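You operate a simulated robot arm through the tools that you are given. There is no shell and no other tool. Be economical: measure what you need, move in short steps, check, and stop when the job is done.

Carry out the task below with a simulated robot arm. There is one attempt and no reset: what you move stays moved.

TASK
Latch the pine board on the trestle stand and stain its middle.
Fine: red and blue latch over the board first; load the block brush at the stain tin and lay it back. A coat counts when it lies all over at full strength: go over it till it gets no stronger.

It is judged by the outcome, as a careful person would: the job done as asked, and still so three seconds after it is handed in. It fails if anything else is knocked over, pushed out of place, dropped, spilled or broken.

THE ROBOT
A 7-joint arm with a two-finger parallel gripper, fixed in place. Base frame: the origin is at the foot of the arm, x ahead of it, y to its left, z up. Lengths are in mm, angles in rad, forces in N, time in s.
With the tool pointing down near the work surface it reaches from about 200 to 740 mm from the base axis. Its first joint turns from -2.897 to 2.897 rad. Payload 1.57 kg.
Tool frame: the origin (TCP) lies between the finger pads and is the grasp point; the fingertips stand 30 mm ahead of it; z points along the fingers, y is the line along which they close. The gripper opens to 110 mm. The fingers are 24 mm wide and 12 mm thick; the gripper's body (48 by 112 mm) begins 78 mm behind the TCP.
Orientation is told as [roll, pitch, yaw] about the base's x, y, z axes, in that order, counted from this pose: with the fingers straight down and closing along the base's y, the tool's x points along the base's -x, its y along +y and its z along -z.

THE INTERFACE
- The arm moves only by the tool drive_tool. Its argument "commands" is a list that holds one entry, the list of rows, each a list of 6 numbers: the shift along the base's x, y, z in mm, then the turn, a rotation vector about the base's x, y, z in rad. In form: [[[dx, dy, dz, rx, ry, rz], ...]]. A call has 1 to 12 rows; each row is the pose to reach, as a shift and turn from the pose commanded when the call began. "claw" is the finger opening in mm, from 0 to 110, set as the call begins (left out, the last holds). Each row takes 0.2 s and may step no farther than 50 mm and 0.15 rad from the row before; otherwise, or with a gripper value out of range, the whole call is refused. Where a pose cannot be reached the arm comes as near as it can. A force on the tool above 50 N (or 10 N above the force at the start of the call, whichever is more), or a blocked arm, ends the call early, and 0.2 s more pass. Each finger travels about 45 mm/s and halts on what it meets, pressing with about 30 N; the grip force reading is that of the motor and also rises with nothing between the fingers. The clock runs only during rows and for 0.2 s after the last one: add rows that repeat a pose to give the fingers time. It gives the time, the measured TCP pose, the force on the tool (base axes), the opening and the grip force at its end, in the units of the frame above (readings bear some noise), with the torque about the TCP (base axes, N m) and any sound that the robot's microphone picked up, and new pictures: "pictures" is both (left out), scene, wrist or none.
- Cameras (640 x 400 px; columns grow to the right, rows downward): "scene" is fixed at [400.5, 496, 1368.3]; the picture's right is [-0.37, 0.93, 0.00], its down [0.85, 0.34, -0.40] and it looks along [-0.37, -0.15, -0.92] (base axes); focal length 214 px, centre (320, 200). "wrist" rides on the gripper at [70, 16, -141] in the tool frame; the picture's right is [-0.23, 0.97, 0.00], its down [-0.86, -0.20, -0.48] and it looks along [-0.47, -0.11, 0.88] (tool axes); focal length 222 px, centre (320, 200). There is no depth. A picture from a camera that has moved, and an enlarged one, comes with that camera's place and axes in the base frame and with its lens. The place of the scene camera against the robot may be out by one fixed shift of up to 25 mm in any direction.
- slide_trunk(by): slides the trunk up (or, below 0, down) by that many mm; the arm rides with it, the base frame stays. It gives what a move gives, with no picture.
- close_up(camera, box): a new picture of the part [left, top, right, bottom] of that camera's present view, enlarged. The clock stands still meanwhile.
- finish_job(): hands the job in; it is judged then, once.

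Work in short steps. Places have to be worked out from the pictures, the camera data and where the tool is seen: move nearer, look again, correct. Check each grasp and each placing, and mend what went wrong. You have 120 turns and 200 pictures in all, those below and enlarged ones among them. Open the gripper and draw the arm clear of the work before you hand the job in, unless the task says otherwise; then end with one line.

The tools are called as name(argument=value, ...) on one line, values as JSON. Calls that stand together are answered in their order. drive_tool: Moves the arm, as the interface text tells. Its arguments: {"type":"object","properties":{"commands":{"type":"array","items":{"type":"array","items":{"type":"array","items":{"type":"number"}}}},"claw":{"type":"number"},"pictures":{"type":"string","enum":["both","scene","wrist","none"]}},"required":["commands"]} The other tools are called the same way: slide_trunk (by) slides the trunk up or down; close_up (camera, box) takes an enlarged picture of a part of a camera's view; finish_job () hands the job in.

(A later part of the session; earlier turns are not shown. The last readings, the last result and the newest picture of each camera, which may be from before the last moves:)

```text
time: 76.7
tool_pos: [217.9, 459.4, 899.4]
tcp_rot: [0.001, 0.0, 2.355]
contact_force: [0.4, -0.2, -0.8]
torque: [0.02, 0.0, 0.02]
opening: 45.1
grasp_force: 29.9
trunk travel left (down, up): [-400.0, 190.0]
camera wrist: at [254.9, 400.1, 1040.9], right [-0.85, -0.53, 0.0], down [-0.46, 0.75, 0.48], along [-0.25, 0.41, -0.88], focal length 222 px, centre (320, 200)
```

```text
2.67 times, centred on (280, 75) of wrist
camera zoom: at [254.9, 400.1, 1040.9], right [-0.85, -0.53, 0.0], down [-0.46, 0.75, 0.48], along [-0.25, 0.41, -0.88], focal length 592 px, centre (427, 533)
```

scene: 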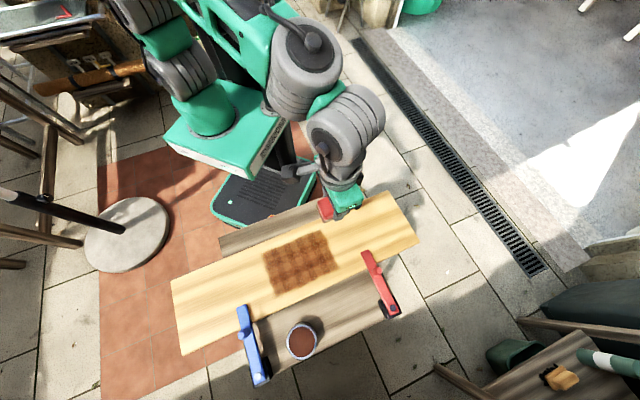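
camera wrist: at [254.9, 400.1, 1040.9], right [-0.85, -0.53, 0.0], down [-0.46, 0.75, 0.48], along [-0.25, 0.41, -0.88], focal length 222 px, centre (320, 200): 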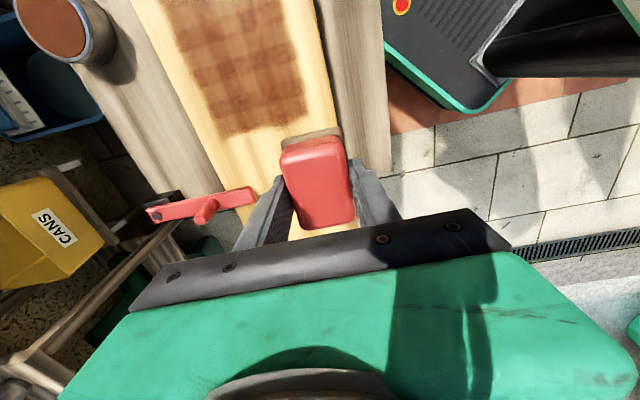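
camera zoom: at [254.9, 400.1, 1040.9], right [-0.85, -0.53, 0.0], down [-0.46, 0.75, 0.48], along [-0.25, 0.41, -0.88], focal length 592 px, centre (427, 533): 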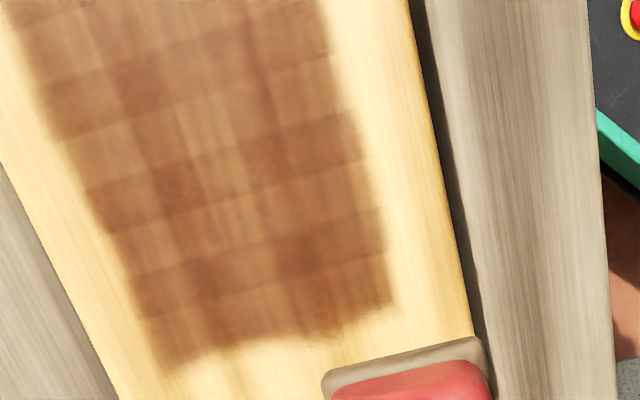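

The coat now forms a rectangle centred on the board (≈175 × 115 mm); the far strip took no more, so that's the whole patch. Now to bring it to full strength: reload at the tin.

drive_tool(commands=[[[49, 6, 0, 0, 0, 0], [98, 12, 0, 0, 0, 0], [147, 18, 0, 0, 0, 0], [196, 24, 0, 0, 0, 0], [245, 30, 0, 0, 0, 0], [294, 36, 0, 0, 0, 0], [294, 36, -45, 0, 0, 0], [294, 36, -85, 0, 0, 0], [294, 36, -98, 0, 0, 0], [294, 36, -104, 0, 0, 0], [294, 36, -107, 0, 0, 0], [294, 36, -107, 0, 0, 0]]], pictures="none")

close_up(camera="wrist", box=[220, 80, 420, 220])

```text
time: 79.3
tool_pos: [510.8, 497.4, 795.7]
tcp_rot: [-0.007, 0.001, 2.356]
contact_force: [0.8, 2.2, 23.5]
torque: [-0.15, 0.32, -0.02]
opening: 45.2
grasp_force: 29.9
trunk travel left (down, up): [-400.0, 190.0]
```

```text
2.86 times, centred on (320, 150) of wrist
camera zoom: at [547.6, 435.8, 938.4], right [-0.85, -0.53, -0.01], down [-0.47, 0.74, 0.48], along [-0.25, 0.41, -0.88], focal length 635 px, centre (320, 343)
```

zoom: 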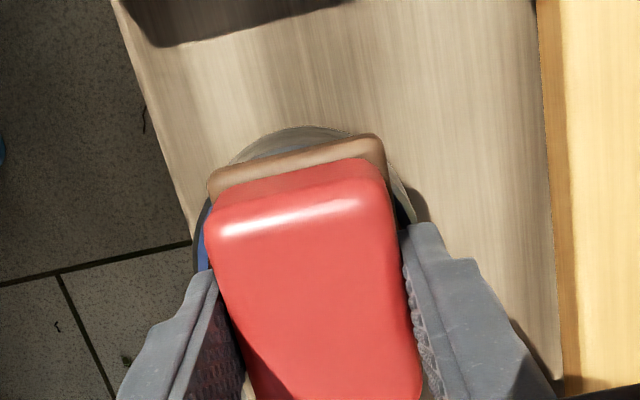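

Loaded. I bring it to the near lane's start (w≈570, a≈−15).

drive_tool(commands=[[[0, 0, 15, 0, 0, 0], [0, 0, 60, 0, 0, 0], [-25, -26, 70, 0, 0, 0], [-50, -52, 70, 0, 0, 0], [-75, -78, 70, 0, 0, 0], [-98, -104, 60, 0, 0, 0], [-98, -104, 20, 0, 0, 0], [-98, -104, 4, 0, 0, 0], [-98, -104, -2, 0, 0, 0], [-98, -104, -4, 0, 0, 0]]], pictures="none")

```text
time: 81.5
tool_pos: [414.4, 390.6, 789.0]
tcp_rot: [-0.004, -0.001, 2.356]
contact_force: [-3.6, -4.8, 16.4]
torque: [-0.25, 0.29, 0.02]
opening: 45.1
grasp_force: 29.9
trunk travel left (down, up): [-400.0, 190.0]
```

I run lane 1 out, cross, and begin lane 2 back.

drive_tool(commands=[[[8, -8, 0, 0, 0, 0], [-8, 8, 0, 0, 0, 0], [-22, 22, 0, 0, 0, 0], [-36, 36, 0, 0, 0, 0], [-50, 50, 0, 0, 0, 0], [-64, 64, 0, 0, 0, 0], [-78, 78, 0, 0, 0, 0], [-92, 92, 0, 0, 0, 0], [-105, 79, 0, 0, 0, 0], [-117, 67, 0, 0, 0, 0], [-104, 54, 0, 0, 0, 0], [-90, 40, 0, 0, 0, 0]]], pictures="none")

drive_tool(commands=[[[14, -14, 0, 0, 0, 0], [28, -28, 0, 0, 0, 0], [42, -42, 0, 0, 0, 0], [56, -56, 0, 0, 0, 0], [69, -69, 0, 0, 0, 0], [57, -81, 0, 0, 0, 0], [44, -94, 0, 0, 0, 0], [30, -80, 0, 0, 0, 0], [16, -66, 0, 0, 0, 0], [2, -52, 0, 0, 0, 0], [-12, -38, 0, 0, 0, 0], [-26, -24, 0, 0, 0, 0]]], pictures="none")

drive_tool(commands=[[[-14, 14, 0, 0, 0, 0], [-28, 28, 0, 0, 0, 0], [-28, 28, 0, 0, 0, 0], [-28, 28, 15, 0, 0, 0], [-45, 45, 55, 0, 0, 0], [-60, 60, 95, 0, 0, 0], [-60, 60, 110, 0, 0, 0]]], pictures="wrist")

close_up(camera="scene", box=[200, 190, 400, 330])

close_up(camera="wrist", box=[160, 0, 400, 150])

```text
time: 84.1
tool_pos: [323.1, 431.6, 789.5]
tcp_rot: [-0.008, -0.002, 2.357]
contact_force: [-8.7, 7.0, 41.8]
torque: [0.04, 0.76, 0.0]
opening: 44.9
grasp_force: 29.9
trunk travel left (down, up): [-400.0, 190.0]
```

```text
time: 86.7
tool_pos: [296.8, 406.1, 789.4]
tcp_rot: [-0.006, -0.002, 2.352]
contact_force: [9.7, -8.1, 43.3]
torque: [-0.57, -0.49, -0.12]
opening: 45.3
grasp_force: 29.9
trunk travel left (down, up): [-400.0, 190.0]
```

```text
time: 88.3
tool_pos: [237.2, 467.9, 895.7]
tcp_rot: [0.003, -0.001, 2.357]
contact_force: [-0.5, 0.4, -0.4]
torque: [-0.01, -0.01, 0.02]
opening: 45.0
grasp_force: 30.2
trunk travel left (down, up): [-400.0, 190.0]
camera wrist: at [274.5, 407.7, 1039.2], right [-0.85, -0.53, 0.0], down [-0.46, 0.75, 0.48], along [-0.25, 0.41, -0.88], focal length 222 px, centre (320, 200)
```

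wrist: 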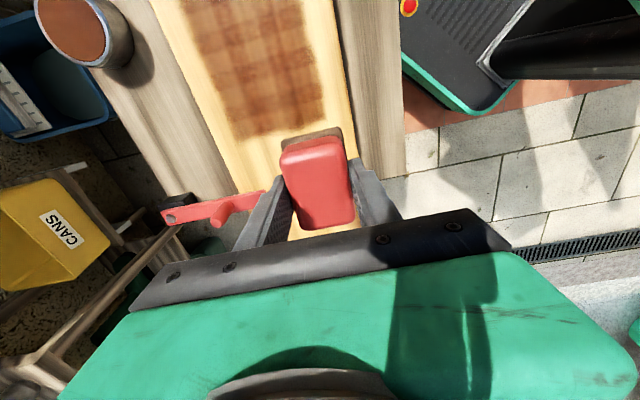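

```text
2.86 times, centred on (300, 260) of scene
camera zoom: at [400.5, 496.0, 1368.3], right [-0.37, 0.93, 0.0], down [0.85, 0.34, -0.4], along [-0.37, -0.15, -0.92], focal length 613 px, centre (377, 29)
```

zoom: 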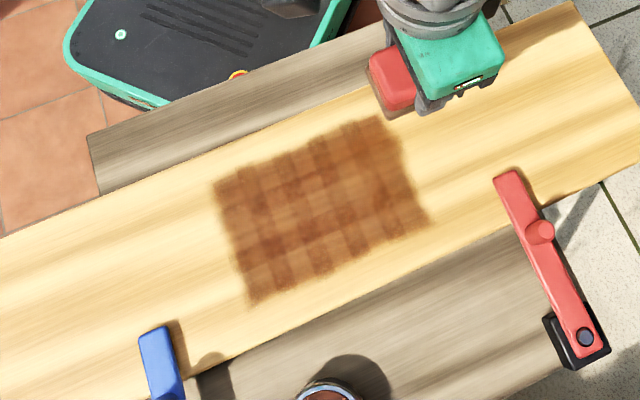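

```text
2.67 times, centred on (280, 75) of wrist
camera zoom: at [274.5, 407.7, 1039.2], right [-0.85, -0.53, 0.0], down [-0.46, 0.75, 0.48], along [-0.25, 0.41, -0.88], focal length 592 px, centre (427, 533)
```

zoom: 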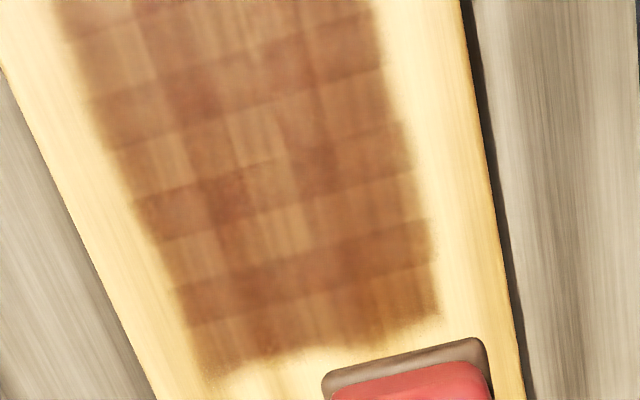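

The coat looks almost the same as before, but the +a end is a bit uneven. I reload once more and do a full lap to see whether anything still strengthens.

drive_tool(commands=[[[46, 5, 0, 0, 0, 0], [92, 10, 0, 0, 0, 0], [138, 15, 0, 0, 0, 0], [184, 20, 0, 0, 0, 0], [230, 25, 0, 0, 0, 0], [275, 28, 0, 0, 0, 0], [275, 28, -45, 0, 0, 0], [275, 28, -85, 0, 0, 0], [275, 28, -97, 0, 0, 0], [275, 28, -102, 0, 0, 0], [275, 28, -105, 0, 0, 0], [275, 28, -105, 0, 0, 0]]], pictures="none")

close_up(camera="wrist", box=[220, 80, 420, 220])

```text
time: 90.9
tool_pos: [514.1, 496.3, 797.4]
tcp_rot: [-0.004, 0.001, 2.357]
contact_force: [-0.4, -0.7, 12.2]
torque: [0.12, 0.11, -0.01]
opening: 45.1
grasp_force: 29.8
trunk travel left (down, up): [-400.0, 190.0]
```

```text
2.86 times, centred on (320, 150) of wrist
camera zoom: at [550.3, 435.4, 938.4], right [-0.85, -0.53, 0.0], down [-0.46, 0.74, 0.48], along [-0.25, 0.41, -0.88], focal length 635 px, centre (320, 343)
```

zoom: 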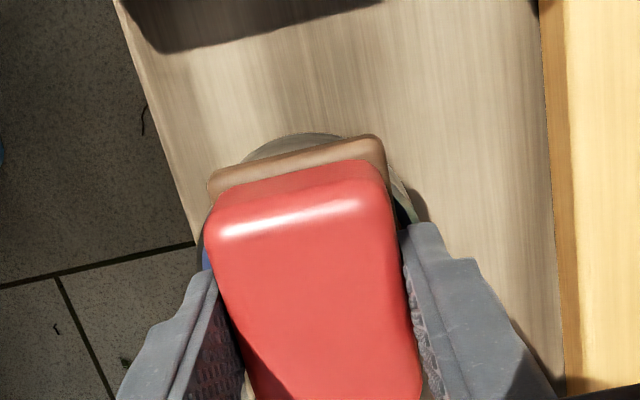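

Loaded. Back to the near lane's start.

drive_tool(commands=[[[0, 0, 15, 0, 0, 0], [0, 0, 60, 0, 0, 0], [-25, -26, 70, 0, 0, 0], [-50, -52, 70, 0, 0, 0], [-75, -78, 70, 0, 0, 0], [-97, -106, 60, 0, 0, 0], [-97, -106, 20, 0, 0, 0], [-97, -106, 4, 0, 0, 0], [-97, -106, -1, 0, 0, 0], [-97, -106, -3, 0, 0, 0]]], pictures="none")

```text
time: 93.1
tool_pos: [415.7, 388.6, 790.6]
tcp_rot: [-0.001, -0.001, 2.357]
contact_force: [0.2, -0.7, 2.3]
torque: [0.09, 0.03, -0.01]
opening: 44.9
grasp_force: 30.3
trunk travel left (down, up): [-400.0, 190.0]
```

Light touch; I press 2 mm lower and run lanes 1, 2 and 3, a bit further at both ends.

drive_tool(commands=[[[8, -8, -2, 0, 0, 0], [-8, 8, -2, 0, 0, 0], [-24, 24, -2, 0, 0, 0], [-40, 40, -2, 0, 0, 0], [-56, 56, -2, 0, 0, 0], [-72, 72, -2, 0, 0, 0], [-88, 88, -2, 0, 0, 0], [-102, 102, -2, 0, 0, 0], [-115, 89, -2, 0, 0, 0], [-127, 77, -2, 0, 0, 0], [-111, 61, -2, 0, 0, 0], [-95, 45, -2, 0, 0, 0]]], pictures="none")

drive_tool(commands=[[[16, -16, 0, 0, 0, 0], [32, -32, 0, 0, 0, 0], [48, -48, 0, 0, 0, 0], [64, -64, 0, 0, 0, 0], [78, -78, 0, 0, 0, 0], [66, -90, 0, 0, 0, 0], [53, -103, 0, 0, 0, 0], [37, -87, 0, 0, 0, 0], [21, -71, 0, 0, 0, 0], [5, -55, 0, 0, 0, 0], [-11, -39, 0, 0, 0, 0], [-27, -23, 0, 0, 0, 0]]], pictures="none")

drive_tool(commands=[[[-16, 16, 0, 0, 0, 0], [-30, 30, 0, 0, 0, 0], [-15, 45, 0, 0, 0, 0], [5, 65, 0, 0, 0, 0], [22, 82, 0, 0, 0, 0], [22, 82, 0, 0, 0, 0], [22, 82, 15, 0, 0, 0], [0, 82, 55, 0, 0, 0], [-30, 82, 95, 0, 0, 0], [-60, 65, 110, 0, 0, 0]]], pictures="wrist")

close_up(camera="scene", box=[200, 190, 400, 330])

close_up(camera="wrist", box=[160, 0, 400, 150])

```text
time: 95.7
tool_pos: [320.9, 434.2, 790.0]
tcp_rot: [-0.003, 0.0, 2.355]
contact_force: [-7.0, 5.6, 35.4]
torque: [0.24, 0.66, 0.06]
opening: 44.9
grasp_force: 29.2
trunk travel left (down, up): [-400.0, 190.0]
```

```text
time: 98.3
tool_pos: [293.9, 409.6, 789.3]
tcp_rot: [-0.003, -0.002, 2.357]
contact_force: [8.4, -6.7, 39.2]
torque: [-0.62, -0.33, -0.08]
opening: 44.8
grasp_force: 29.9
trunk travel left (down, up): [-400.0, 190.0]
```

```text
time: 100.5
tool_pos: [235.2, 475.2, 896.3]
tcp_rot: [-0.001, 0.0, 2.355]
contact_force: [0.7, -0.1, -0.6]
torque: [0.01, -0.02, 0.04]
opening: 45.1
grasp_force: 30.2
trunk travel left (down, up): [-400.0, 190.0]
camera wrist: at [272.1, 415.4, 1040.2], right [-0.85, -0.53, 0.0], down [-0.46, 0.75, 0.48], along [-0.25, 0.41, -0.88], focal length 222 px, centre (320, 200)
```

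wrist: 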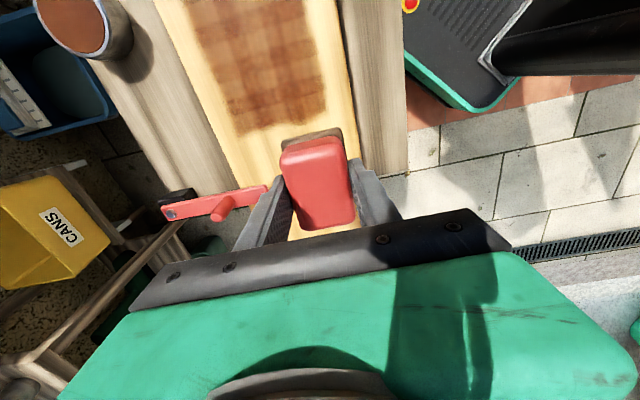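

```text
2.86 times, centred on (300, 260) of scene
camera zoom: at [400.5, 496.0, 1368.3], right [-0.37, 0.93, 0.0], down [0.85, 0.34, -0.4], along [-0.37, -0.15, -0.92], focal length 613 px, centre (377, 29)
```

zoom: 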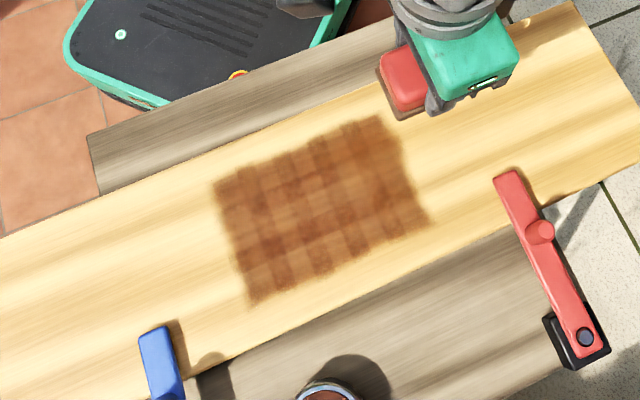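

```text
2.67 times, centred on (280, 75) of wrist
camera zoom: at [272.1, 415.4, 1040.2], right [-0.85, -0.53, 0.0], down [-0.46, 0.75, 0.48], along [-0.25, 0.41, -0.88], focal length 592 px, centre (427, 533)
```

zoom: 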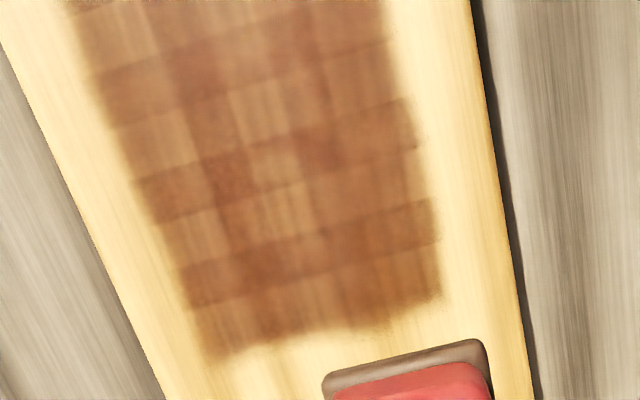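

The coat looks unchanged from the previous lap. I enlarge strongly to compare the individual cells.

close_up(camera="scene", box=[260, 225, 360, 300])

```text
5.33 times, centred on (310, 262) of scene
camera zoom: at [400.5, 496.0, 1368.3], right [-0.37, 0.93, 0.0], down [0.85, 0.34, -0.4], along [-0.37, -0.15, -0.92], focal length 1144 px, centre (373, -133)
```

zoom: 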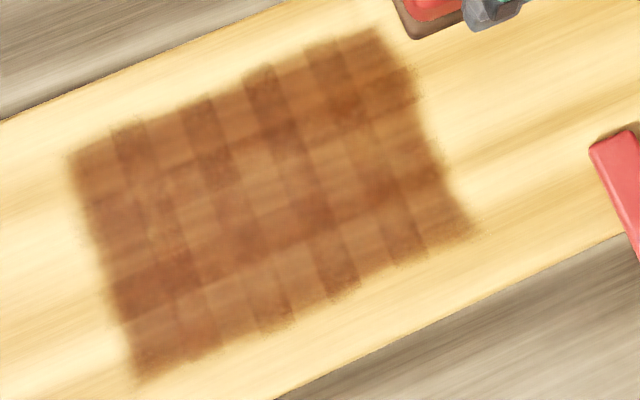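

All cells look alike and no stronger than a lap ago, so the coat is full. Now I lay the brush back at its place (436,578): first travel above it.

drive_tool(commands=[[[40, 16, 0, 0, 0, 0], [80, 32, 0, 0, 0, 0], [120, 48, 0, 0, 0, 0], [160, 64, -10, 0, 0, 0], [180, 83, -40, 0, 0, 0], [195, 97, -75, 0, 0, 0], [201, 103, -100, 0, 0, 0], [201, 103, -105, 0, 0, 0], [201, 103, -105, 0, 0, 0]]], pictures="wrist")

```text
time: 102.5
tool_pos: [434.2, 578.3, 792.8]
tcp_rot: [0.001, 0.0, 2.355]
contact_force: [-0.6, 0.5, -0.6]
torque: [0.02, -0.02, 0.0]
opening: 45.1
grasp_force: 29.8
out of reach, approached as far as the arm can: row 7, 8
trunk travel left (down, up): [-400.0, 190.0]
camera wrist: at [470.7, 517.4, 935.1], right [-0.85, -0.53, 0.0], down [-0.46, 0.75, 0.48], along [-0.25, 0.41, -0.88], focal length 222 px, centre (320, 200)
```

wrist: 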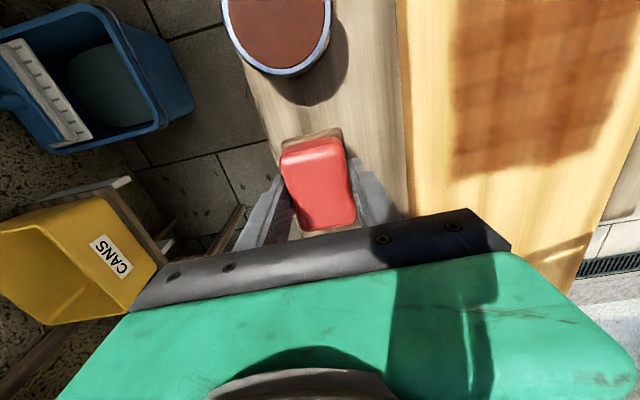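

Right above the old spot. I lower gently until it touches the stand.

drive_tool(commands=[[[1, 0, -12, 0, 0, 0], [1, 0, -20, 0, 0, 0], [1, 0, -24, 0, 0, 0], [1, 0, -26, 0, 0, 0], [1, 0, -28, 0, 0, 0], [1, 0, -28, 0, 0, 0]]], pictures="none")

```text
time: 103.9
tool_pos: [434.4, 578.3, 763.9]
tcp_rot: [0.001, 0.0, 2.356]
contact_force: [0.4, 0.3, -0.5]
torque: [0.01, 0.02, 0.01]
opening: 45.2
grasp_force: 30.4
trunk travel left (down, up): [-400.0, 190.0]
```

drive_tool(commands=[[[0, 0, -1, 0, 0, 0], [0, 0, -2, 0, 0, 0], [0, 0, -3, 0, 0, 0], [0, 0, -3, 0, 0, 0]]], pictures="wrist")

```text
time: 104.9
tool_pos: [434.4, 577.8, 763.0]
tcp_rot: [0.0, -0.001, 2.357]
contact_force: [-0.3, 0.4, 0.3]
torque: [0.0, 0.0, 0.01]
opening: 45.2
grasp_force: 30.1
trunk travel left (down, up): [-400.0, 190.0]
camera wrist: at [472.0, 518.4, 904.7], right [-0.85, -0.53, 0.0], down [-0.46, 0.75, 0.48], along [-0.25, 0.41, -0.88], focal length 222 px, centre (320, 200)
```

wrist: 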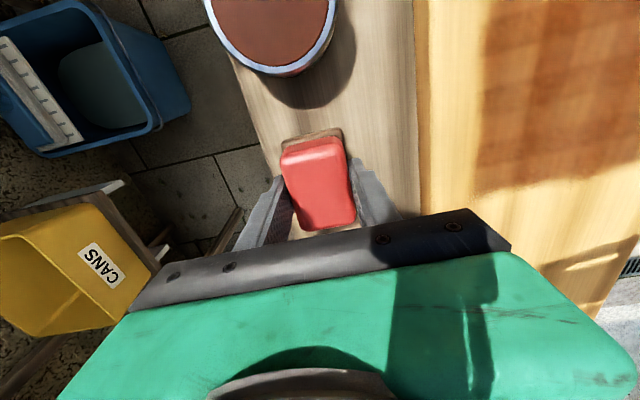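

Still no contact force; I go a few millimetres further.

drive_tool(commands=[[[0, 0, -1, 0, 0, 0], [0, 0, -2, 0, 0, 0], [0, 0, -3, 0, 0, 0], [0, 0, -3, 0, 0, 0]]], pictures="none")

close_up(camera="wrist", box=[220, 80, 420, 220])

```text
time: 105.9
tool_pos: [434.4, 578.3, 760.9]
tcp_rot: [-0.006, -0.002, 2.357]
contact_force: [-2.6, -3.9, 19.9]
torque: [-0.31, 0.18, 0.0]
opening: 45.2
grasp_force: 29.6
trunk travel left (down, up): [-400.0, 190.0]
```

```text
2.86 times, centred on (320, 150) of wrist
camera zoom: at [471.5, 517.6, 904.2], right [-0.85, -0.53, -0.01], down [-0.47, 0.74, 0.48], along [-0.25, 0.41, -0.88], focal length 635 px, centre (320, 343)
```

zoom: 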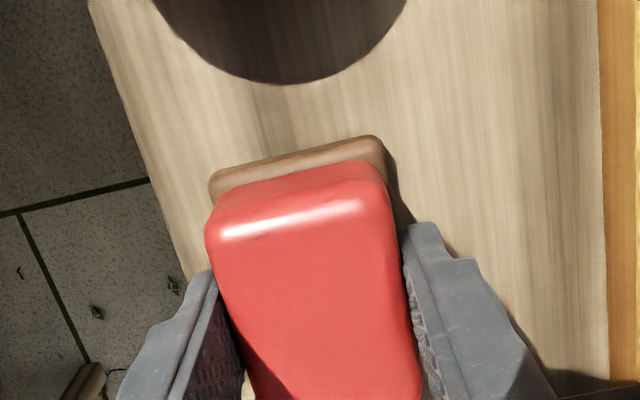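

Firm contact with the stand. I ease off 1.5 mm, open, and rise.

drive_tool(commands=[[[0, 0, 1.5, 0, 0, 0], [0, 0, 1.5, 0, 0, 0]]], pictures="none")

drive_tool(commands=[[[0, 0, 0, 0, 0, 0], [0, 0, 0, 0, 0, 0], [0, 0, 0, 0, 0, 0]]], claw=80, pictures="none")

drive_tool(commands=[[[0, 0, 15, 0, 0, 0], [0, 0, 40, 0, 0, 0], [-10, -12, 75, 0, 0, 0], [-30, -40, 105, 0, 0, 0], [-60, -75, 125, 0, 0, 0], [-90, -110, 145, 0, 0, 0], [-120, -145, 160, 0, 0, 0], [-150, -180, 180, 0, 0, 0], [-150, -180, 180, 0, 0, 0]]], pictures="both")

close_up(camera="scene", box=[200, 220, 420, 380])

```text
time: 106.5
tool_pos: [433.7, 578.0, 761.1]
tcp_rot: [-0.005, -0.001, 2.356]
contact_force: [2.8, 6.5, 16.4]
torque: [0.37, -0.1, 0.02]
opening: 45.1
grasp_force: 29.6
trunk travel left (down, up): [-400.0, 190.0]
```

```text
time: 107.3
tool_pos: [434.6, 575.9, 759.7]
tcp_rot: [0.003, -0.001, 2.355]
contact_force: [-0.2, -0.3, -0.6]
torque: [0.01, 0.0, 0.0]
opening: 79.9
grasp_force: 0.1
trunk travel left (down, up): [-400.0, 190.0]
```

```text
refused: row 5 steps farther than a row can; nothing moved
```

```text
2.50 times, centred on (310, 300) of scene
camera zoom: at [400.5, 496.0, 1368.3], right [-0.37, 0.93, 0.0], down [0.85, 0.34, -0.4], along [-0.37, -0.15, -0.92], focal length 536 px, centre (345, -50)
```

zoom: 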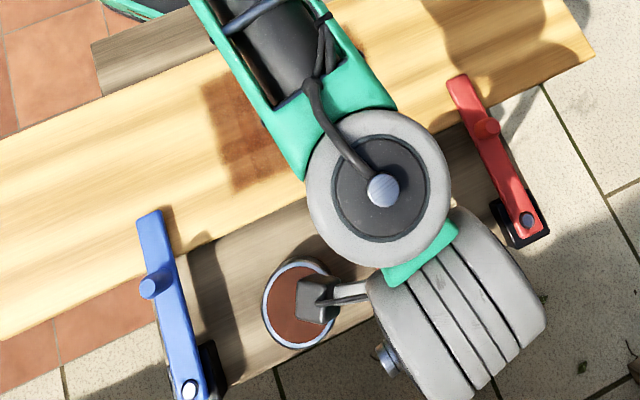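

The brush is released; I rise straight up first, in smaller steps, then draw clear.

drive_tool(commands=[[[0, 0, 15, 0, 0, 0], [0, 0, 40, 0, 0, 0], [-8, -10, 75, 0, 0, 0], [-25, -35, 105, 0, 0, 0], [-50, -65, 125, 0, 0, 0], [-75, -95, 145, 0, 0, 0], [-100, -125, 160, 0, 0, 0], [-125, -155, 175, 0, 0, 0], [-150, -190, 190, 0, 0, 0], [-150, -225, 210, 0, 0, 0], [-150, -260, 230, 0, 0, 0]]], pictures="both")

close_up(camera="scene", box=[200, 220, 420, 380])

```text
time: 109.7
tool_pos: [282.3, 319.8, 989.8]
tcp_rot: [0.002, -0.001, 2.356]
contact_force: [-0.7, -0.5, -0.2]
torque: [0.0, 0.02, -0.01]
opening: 80.0
grasp_force: 0.0
out of reach, approached as far as the arm can: row 2, 4, 5
trunk travel left (down, up): [-400.0, 190.0]
camera wrist: at [319.3, 260.2, 1132.7], right [-0.85, -0.53, 0.0], down [-0.46, 0.75, 0.48], along [-0.25, 0.41, -0.88], focal length 222 px, centre (320, 200)
```

scene: 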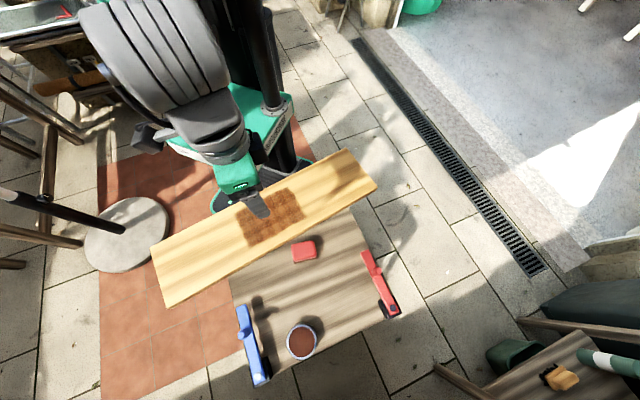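
wrist: 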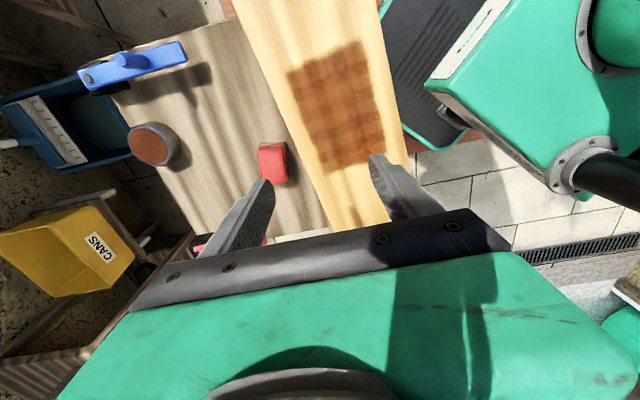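

```text
2.50 times, centred on (310, 300) of scene
camera zoom: at [400.5, 496.0, 1368.3], right [-0.37, 0.93, 0.0], down [0.85, 0.34, -0.4], along [-0.37, -0.15, -0.92], focal length 536 px, centre (345, -50)
```

zoom: 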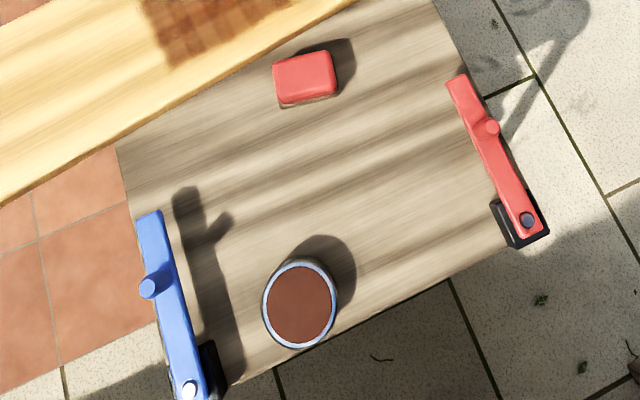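

The retreat went wrong: at full stretch the arm moved inward before rising and dragged brush and board across the stand. Board and brush must be brought back; first I check that everything is at rest, in fresh pictures.

drive_tool(commands=[[[0, 0, 0, 0, 0, 0], [0, -20, 20, 0, 0, 0], [0, -40, 40, 0, 0, 0], [0, -60, 60, 0, 0, 0], [0, -60, 60, 0, 0, 0]]], pictures="both")

close_up(camera="scene", box=[130, 130, 430, 330])

```text
time: 110.9
tool_pos: [283.4, 258.9, 1049.8]
tcp_rot: [0.0, 0.0, 2.356]
contact_force: [-1.1, -1.2, 0.2]
torque: [-0.01, 0.03, 0.0]
opening: 80.2
grasp_force: 0.0
trunk travel left (down, up): [-400.0, 190.0]
camera wrist: at [319.4, 198.6, 1191.9], right [-0.85, -0.53, 0.0], down [-0.46, 0.75, 0.48], along [-0.25, 0.41, -0.88], focal length 222 px, centre (320, 200)
```

scene: 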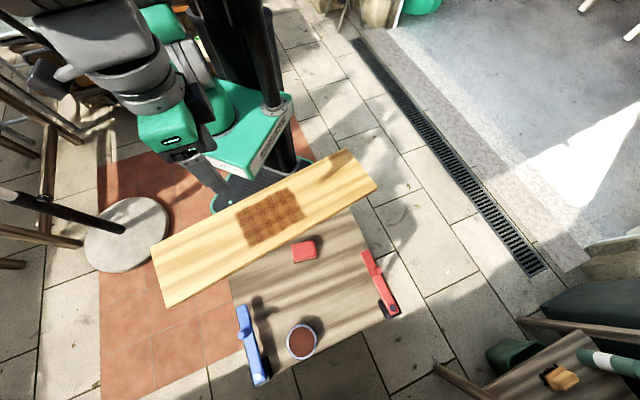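
wrist: 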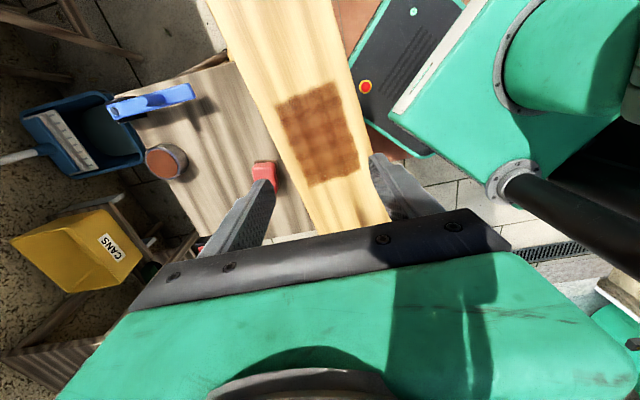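

```text
2.00 times, centred on (280, 230) of scene
camera zoom: at [400.5, 496.0, 1368.3], right [-0.37, 0.93, 0.0], down [0.85, 0.34, -0.4], along [-0.37, -0.15, -0.92], focal length 429 px, centre (400, 140)
```

zoom: 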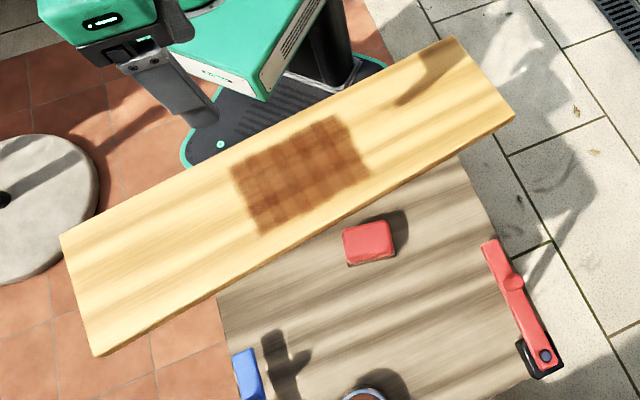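

All is at rest. The board moved about 150 mm off toward the far side and turned ~7.5°; the brush lies near (316,414). First I fetch the brush, so I move above it.

drive_tool(commands=[[[6, 30, -30, 0, 0, 0], [12, 60, -60, 0, 0, 0], [18, 90, -90, 0, 0, 0], [24, 120, -120, 0, 0, 0], [30, 150, -150, 0, 0, 0], [30, 155, -180, 0, 0, 0], [30, 155, -180, 0, 0, 0]]], pictures="wrist")

close_up(camera="wrist", box=[220, 60, 440, 220])

```text
time: 112.5
tool_pos: [314.1, 413.6, 868.6]
tcp_rot: [0.0, 0.001, 2.355]
contact_force: [0.0, 0.2, -0.2]
torque: [-0.02, 0.01, 0.02]
opening: 80.0
grasp_force: 0.1
trunk travel left (down, up): [-400.0, 190.0]
camera wrist: at [352.6, 353.4, 1011.6], right [-0.85, -0.53, 0.0], down [-0.46, 0.75, 0.48], along [-0.25, 0.41, -0.88], focal length 222 px, centre (320, 200)
```

wrist: 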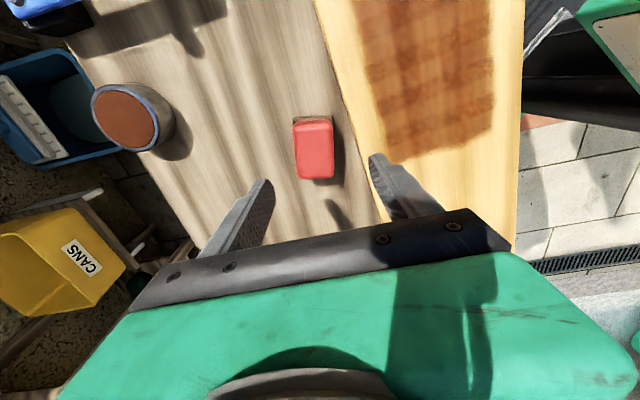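

```text
2.50 times, centred on (330, 140) of wrist
camera zoom: at [352.6, 353.4, 1011.6], right [-0.85, -0.53, 0.0], down [-0.46, 0.75, 0.48], along [-0.25, 0.41, -0.88], focal length 555 px, centre (295, 350)
```

zoom: 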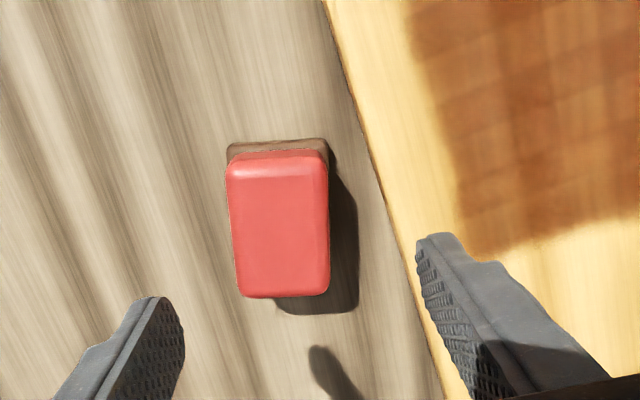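

The brush is at ≈(321,419.5), turned clockwise ~8°, with the board's edge only ~25 mm away. I narrow the opening to 64, turn −0.14 rad and come down over it.

drive_tool(commands=[[[8, 8, 0, 0, 0, -0.14], [8, 8, -40, 0, 0, -0.14], [8, 8, -68, 0, 0, -0.14], [8, 8, -68, 0, 0, -0.14]]], claw=64, pictures="none")

close_up(camera="wrist", box=[220, 60, 440, 220])

```text
time: 113.5
tool_pos: [323.8, 422.6, 801.6]
tcp_rot: [-0.001, 0.001, 2.215]
contact_force: [0.2, 0.0, 0.1]
torque: [0.0, -0.04, -0.01]
opening: 63.8
grasp_force: 0.0
trunk travel left (down, up): [-400.0, 190.0]
```

```text
2.50 times, centred on (330, 140) of wrist
camera zoom: at [351.7, 358.8, 943.4], right [-0.91, -0.4, 0.0], down [-0.35, 0.8, 0.48], along [-0.19, 0.44, -0.88], focal length 555 px, centre (295, 350)
```

zoom: 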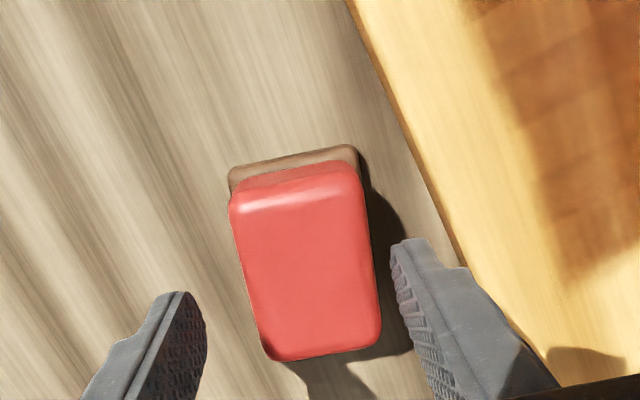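

Aligned with clearance on both sides. I lower to z≈766 and close.

drive_tool(commands=[[[0, 0, -18, 0, 0, 0], [0, 0, -34, 0, 0, 0], [0, 0, -36, 0, 0, 0]]], pictures="none")

drive_tool(commands=[[[0, 0, 0, 0, 0, 0], [0, 0, 0, 0, 0, 0], [0, 0, 0, 0, 0, 0]]], claw=20, pictures="wrist")

```text
time: 114.3
tool_pos: [324.4, 422.4, 766.5]
tcp_rot: [0.001, -0.001, 2.217]
contact_force: [-0.2, 0.8, 1.0]
torque: [0.02, -0.01, 0.02]
opening: 64.1
grasp_force: 0.0
trunk travel left (down, up): [-400.0, 190.0]
```

```text
time: 115.1
tool_pos: [324.6, 423.4, 766.6]
tcp_rot: [0.001, 0.001, 2.217]
contact_force: [-0.3, 0.3, 0.4]
torque: [0.01, 0.01, -0.02]
opening: 45.1
grasp_force: 29.9
trunk travel left (down, up): [-400.0, 190.0]
camera wrist: at [352.5, 358.5, 909.0], right [-0.91, -0.4, 0.0], down [-0.35, 0.8, 0.48], along [-0.19, 0.44, -0.88], focal length 222 px, centre (320, 200)
```

wrist: 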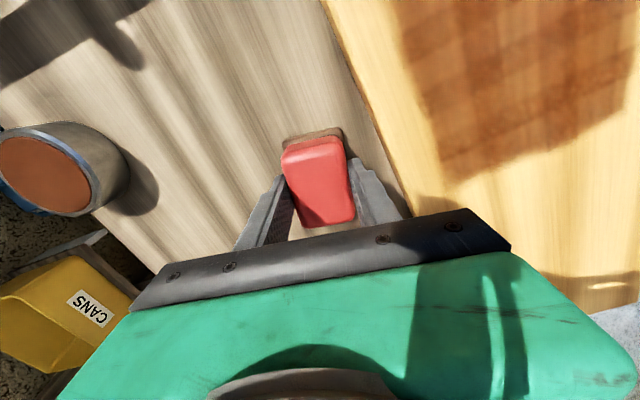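

Gripped. I lift and carry it back toward its old spot, ending slightly inside it at (428,570), low enough to stay in reach.

drive_tool(commands=[[[0, 0, 15, 0, 0, 0], [0, 0, 50, 0, 0, 0], [20, 28, 58, 0, 0, 0.035], [40, 57, 55, 0, 0, 0.07], [60, 86, 50, 0, 0, 0.105], [80, 114, 42, 0, 0, 0.14], [95, 135, 34, 0, 0, 0.14], [104, 147, 28, 0, 0, 0.14], [104, 147, 28, 0, 0, 0.14]]], pictures="wrist")

```text
time: 117.1
tool_pos: [428.2, 569.7, 794.7]
tcp_rot: [0.001, 0.0, 2.356]
contact_force: [-0.1, -0.4, -0.7]
torque: [0.02, 0.0, 0.0]
opening: 44.9
grasp_force: 30.1
trunk travel left (down, up): [-400.0, 190.0]
camera wrist: at [464.6, 509.9, 937.0], right [-0.85, -0.53, 0.0], down [-0.46, 0.75, 0.48], along [-0.25, 0.41, -0.88], focal length 222 px, centre (320, 200)
```

wrist: 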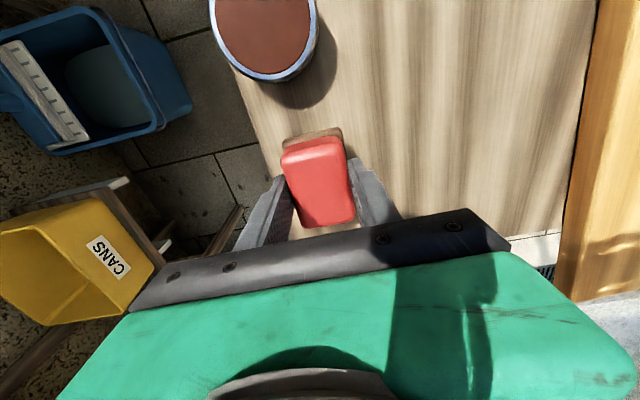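

In place above the spot. I lower it to the stand; it was gripped at z 766.6 there.

drive_tool(commands=[[[1, 1, -10, 0, 0, 0], [2, 2, -20, 0, 0, 0], [3, 3, -25, 0, 0, 0], [3, 3, -27, 0, 0, 0], [3, 3, -28, 0, 0, 0], [3, 3, -28, 0, 0, 0]]], pictures="none")

```text
time: 118.5
tool_pos: [430.1, 572.6, 765.3]
tcp_rot: [-0.002, 0.001, 2.355]
contact_force: [-0.4, 1.0, 1.7]
torque: [-0.03, 0.06, 0.0]
opening: 45.1
grasp_force: 29.9
trunk travel left (down, up): [-400.0, 190.0]
```

It is just touching. I open, then raise the trunk so the gripper goes straight up.

drive_tool(commands=[[[0, 0, 0, 0, 0, 0], [0, 0, 0, 0, 0, 0], [0, 0, 0, 0, 0, 0]]], claw=70, pictures="none")

slide_trunk(by=100)

close_up(camera="wrist", box=[160, 0, 480, 220])

```text
time: 119.3
tool_pos: [430.9, 572.1, 765.6]
tcp_rot: [0.0, 0.0, 2.356]
contact_force: [0.0, -1.0, -0.6]
torque: [0.01, -0.01, 0.02]
opening: 70.2
grasp_force: 0.2
trunk travel left (down, up): [-400.0, 190.0]
```

```text
time: 120.6
tool_pos: [430.9, 571.9, 865.3]
tcp_rot: [-0.001, 0.0, 2.357]
contact_force: [0.7, -1.0, -0.3]
torque: [-0.01, -0.01, 0.02]
opening: 70.0
grasp_force: 0.1
trunk travel left (down, up): [-500.0, 90.0]
```

```text
1.82 times, centred on (320, 110) of wrist
camera zoom: at [467.7, 511.9, 1008.0], right [-0.85, -0.53, 0.0], down [-0.46, 0.75, 0.48], along [-0.25, 0.41, -0.88], focal length 404 px, centre (320, 364)
```

zoom: 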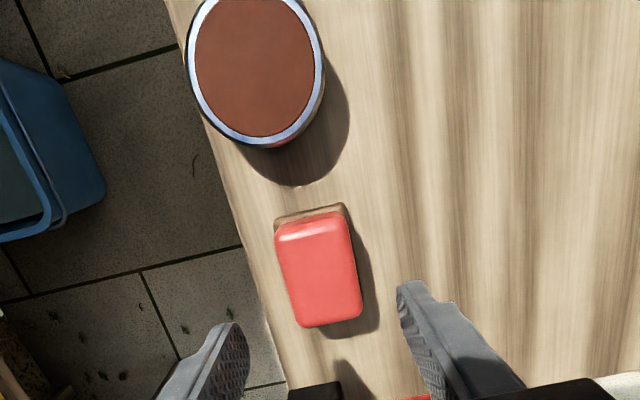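

The brush is laid back. Now the board: I'll push its far edge toward the latches with the open two-finger gripper (fingers spread along the board), which will also square it. First I draw inward and turn the gripper.

drive_tool(commands=[[[-20, -30, 0, 0, 0, 0], [-38, -60, 10, 0, 0, -0.13], [-56, -90, 20, 0, 0, -0.26], [-74, -120, 30, 0, 0, -0.39], [-92, -150, 40, 0, 0, -0.52], [-110, -180, 50, 0, 0, -0.66], [-128, -210, 50, 0, 0, -0.8], [-146, -240, 50, 0, 0, -0.94], [-160, -260, 50, 0, 0, -1.08], [-170, -280, 50, 0, 0, -1.22]]], claw=110, pictures="none")

drive_tool(commands=[[[-18, -20, 0, 0, 0, -0.12], [-36, -40, 0, 0, 0, -0.24], [-54, -60, 0, 0, 0, -0.351], [-72, -80, 0, 0, 0, -0.351], [-91, -101, 0, 0, 0, -0.351], [-91, -101, 0, 0, 0, -0.351]]], pictures="both")

```text
time: 122.8
tool_pos: [259.5, 290.2, 914.9]
tcp_rot: [0.002, -0.001, 1.134]
contact_force: [-0.7, 0.1, -0.3]
torque: [0.0, -0.01, 0.01]
opening: 110.2
grasp_force: 0.0
trunk travel left (down, up): [-500.0, 90.0]
```

```text
time: 124.2
tool_pos: [168.3, 189.3, 915.4]
tcp_rot: [0.001, 0.0, 0.787]
contact_force: [-0.2, 0.4, 0.3]
torque: [0.01, 0.01, 0.01]
opening: 109.8
grasp_force: 0.0
trunk travel left (down, up): [-500.0, 90.0]
camera wrist: at [108.8, 152.4, 1057.3], right [-0.53, 0.85, 0.0], down [0.75, 0.46, 0.48], along [0.41, 0.25, -0.88], focal length 222 px, centre (320, 200)
```

scene: 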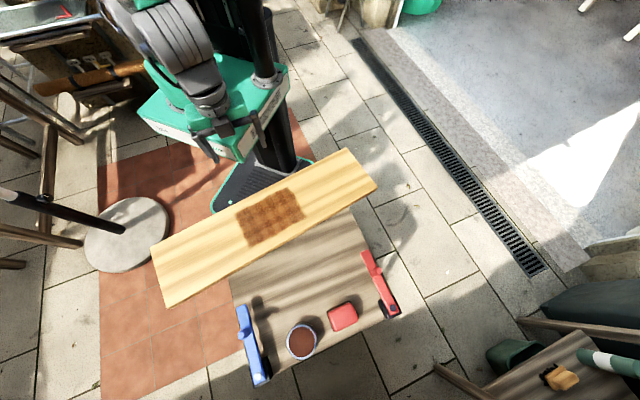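
wrist: 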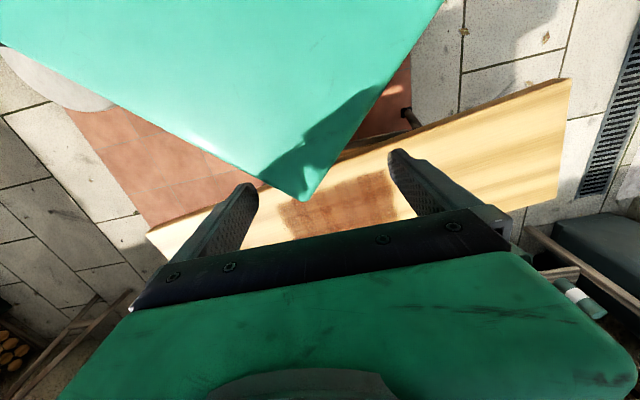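

The carriage's corner (≈(189,187), z≈900) blocks the middle of the far edge, so I'll first push on the +a part of the far edge (near (75,285)), where it is free, then square up in the middle later. I rise and move there.

drive_tool(commands=[[[0, 0, 30, 0, 0, 0], [0, 0, 60, 0, 0, 0], [-25, 25, 60, 0, 0, 0], [-50, 50, 60, 0, 0, 0], [-75, 75, 60, 0, 0, 0], [-100, 92, 60, 0, 0, 0], [-100, 92, 60, 0, 0, 0]]], pictures="both")

```text
time: 125.8
tool_pos: [69.3, 285.2, 978.1]
tcp_rot: [0.0, -0.002, 0.788]
contact_force: [-0.1, 0.2, 1.3]
torque: [0.01, -0.02, -0.01]
opening: 109.9
grasp_force: 0.1
trunk travel left (down, up): [-500.0, 90.0]
camera wrist: at [8.1, 248.0, 1120.3], right [-0.53, 0.85, 0.0], down [0.75, 0.46, 0.48], along [0.41, 0.25, -0.88], focal length 222 px, centre (320, 200)
```

scene: 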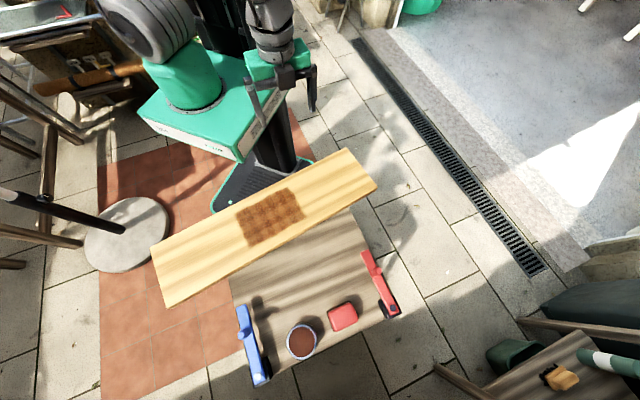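
wrist: 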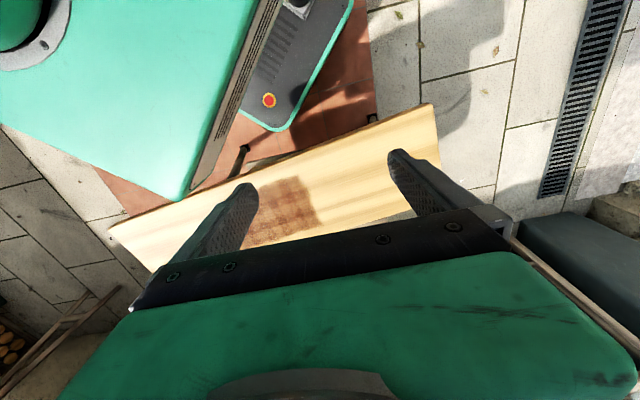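

The far edge agrees with my estimate (w≈269 at a≈198). I back off 10 mm from it and descend beside it to z≈763.

drive_tool(commands=[[[-7, -7, -20, 0, 0, 0], [-7, -7, -65, 0, 0, 0], [-7, -7, -110, 0, 0, 0], [-7, -7, -155, 0, 0, 0], [-7, -7, -190, 0, 0, 0], [-7, -7, -215, 0, 0, 0], [-7, -7, -215, 0, 0, 0]]], pictures="both")

```text
time: 127.4
tool_pos: [63.3, 277.0, 761.4]
tcp_rot: [0.0, 0.0, 0.785]
contact_force: [0.2, -0.8, -0.3]
torque: [-0.02, 0.03, -0.04]
opening: 110.1
grasp_force: 0.0
trunk travel left (down, up): [-500.0, 90.0]
camera wrist: at [1.9, 241.2, 903.8], right [-0.53, 0.85, 0.0], down [0.75, 0.46, 0.48], along [0.41, 0.25, -0.88], focal length 222 px, centre (320, 200)
```

scene: 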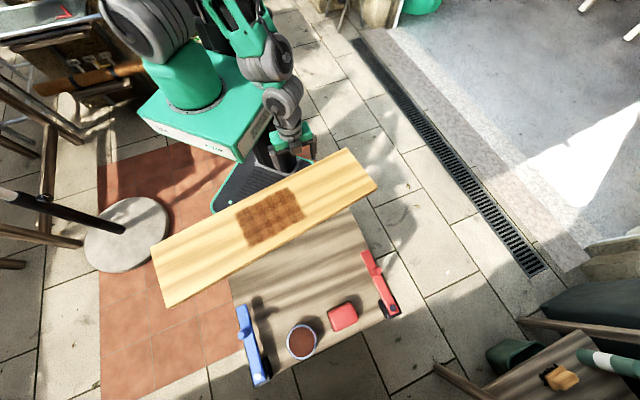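
wrist: 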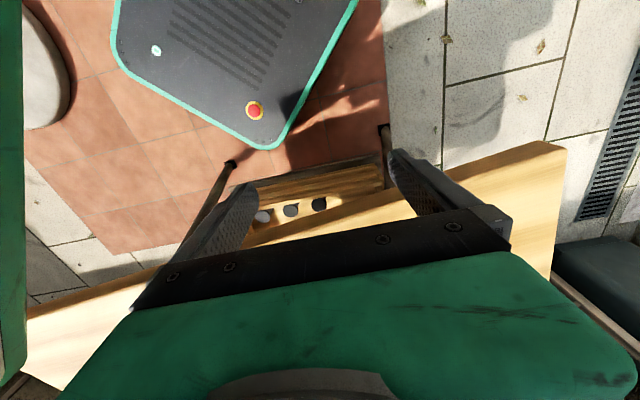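

Both fingers are beside the far edge. I push toward +w by 65 mm in small steps, watching the force.

drive_tool(commands=[[[5, 5, 0, 0, 0, 0], [10, 10, 0, 0, 0, 0], [15, 15, 0, 0, 0, 0], [20, 20, 0, 0, 0, 0], [25, 25, 0, 0, 0, 0], [30, 30, 0, 0, 0, 0], [35, 35, 0, 0, 0, 0], [40, 40, 0, 0, 0, 0], [46, 46, 0, 0, 0, 0]]], pictures="both")

```text
time: 129.4
tool_pos: [108.0, 321.7, 760.7]
tcp_rot: [-0.004, 0.001, 0.785]
contact_force: [-2.9, -0.9, -0.8]
torque: [-0.09, 0.1, 0.17]
opening: 110.4
grasp_force: 0.1
trunk travel left (down, up): [-500.0, 90.0]
camera wrist: at [47.0, 284.8, 903.7], right [-0.53, 0.85, 0.0], down [0.75, 0.46, 0.48], along [0.41, 0.25, -0.88], focal length 222 px, centre (320, 200)
```

scene: 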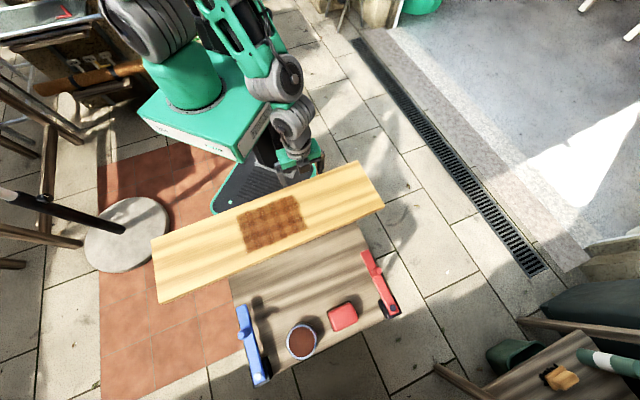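
wrist: 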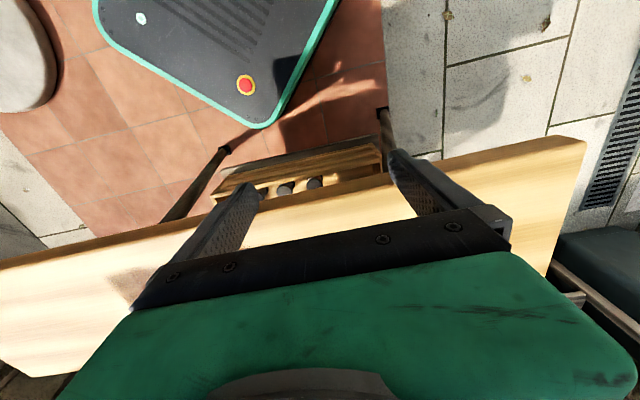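

The board turned back to nearly square with only ~3 N. Its far edge now runs at w≈306–316. I back off, rise, and move round to push on the −a side next.

drive_tool(commands=[[[-8, -8, 0, 0, 0, 0], [-8, -8, 40, 0, 0, 0], [-8, -8, 90, 0, 0, 0], [-8, -8, 139, 0, 0, 0], [-8, -8, 188, 0, 0, 0], [-8, -8, 220, 0, 0, 0], [30, -20, 220, 0, 0, 0], [70, -35, 220, 0, 0, 0], [110, -50, 220, 0, 0, 0], [145, -70, 220, 0, 0, 0], [160, -110, 220, 0, 0, 0], [175, -150, 220, 0, 0, 0]]], pictures="none")

drive_tool(commands=[[[15, -40, 0, 0, 0, 0], [30, -80, 0, 0, 0, 0], [38, -95, -20, 0, 0, 0], [38, -95, -65, 0, 0, 0], [38, -95, -65, 0, 0, 0]]], pictures="both")

```text
time: 132.0
tool_pos: [283.8, 172.3, 981.5]
tcp_rot: [0.001, 0.001, 0.785]
contact_force: [-0.1, -0.2, 0.2]
torque: [-0.01, 0.01, -0.02]
opening: 110.1
grasp_force: 0.0
trunk travel left (down, up): [-500.0, 90.0]
```

```text
time: 133.2
tool_pos: [322.2, 78.5, 915.7]
tcp_rot: [-0.002, -0.001, 0.784]
contact_force: [-0.1, 1.1, 0.1]
torque: [0.0, 0.03, -0.02]
opening: 110.1
grasp_force: 0.1
trunk travel left (down, up): [-500.0, 90.0]
camera wrist: at [261.0, 41.5, 1057.9], right [-0.53, 0.85, 0.0], down [0.75, 0.46, 0.48], along [0.41, 0.25, -0.88], focal length 222 px, centre (320, 200)
```

scene: 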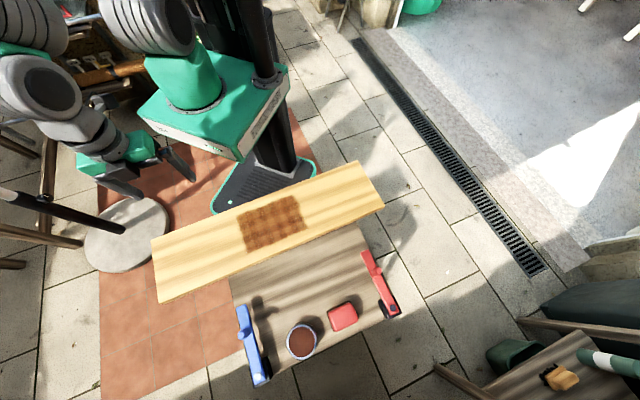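
wrist: 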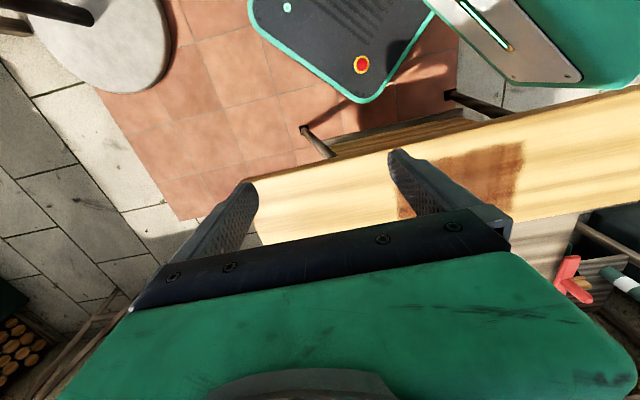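

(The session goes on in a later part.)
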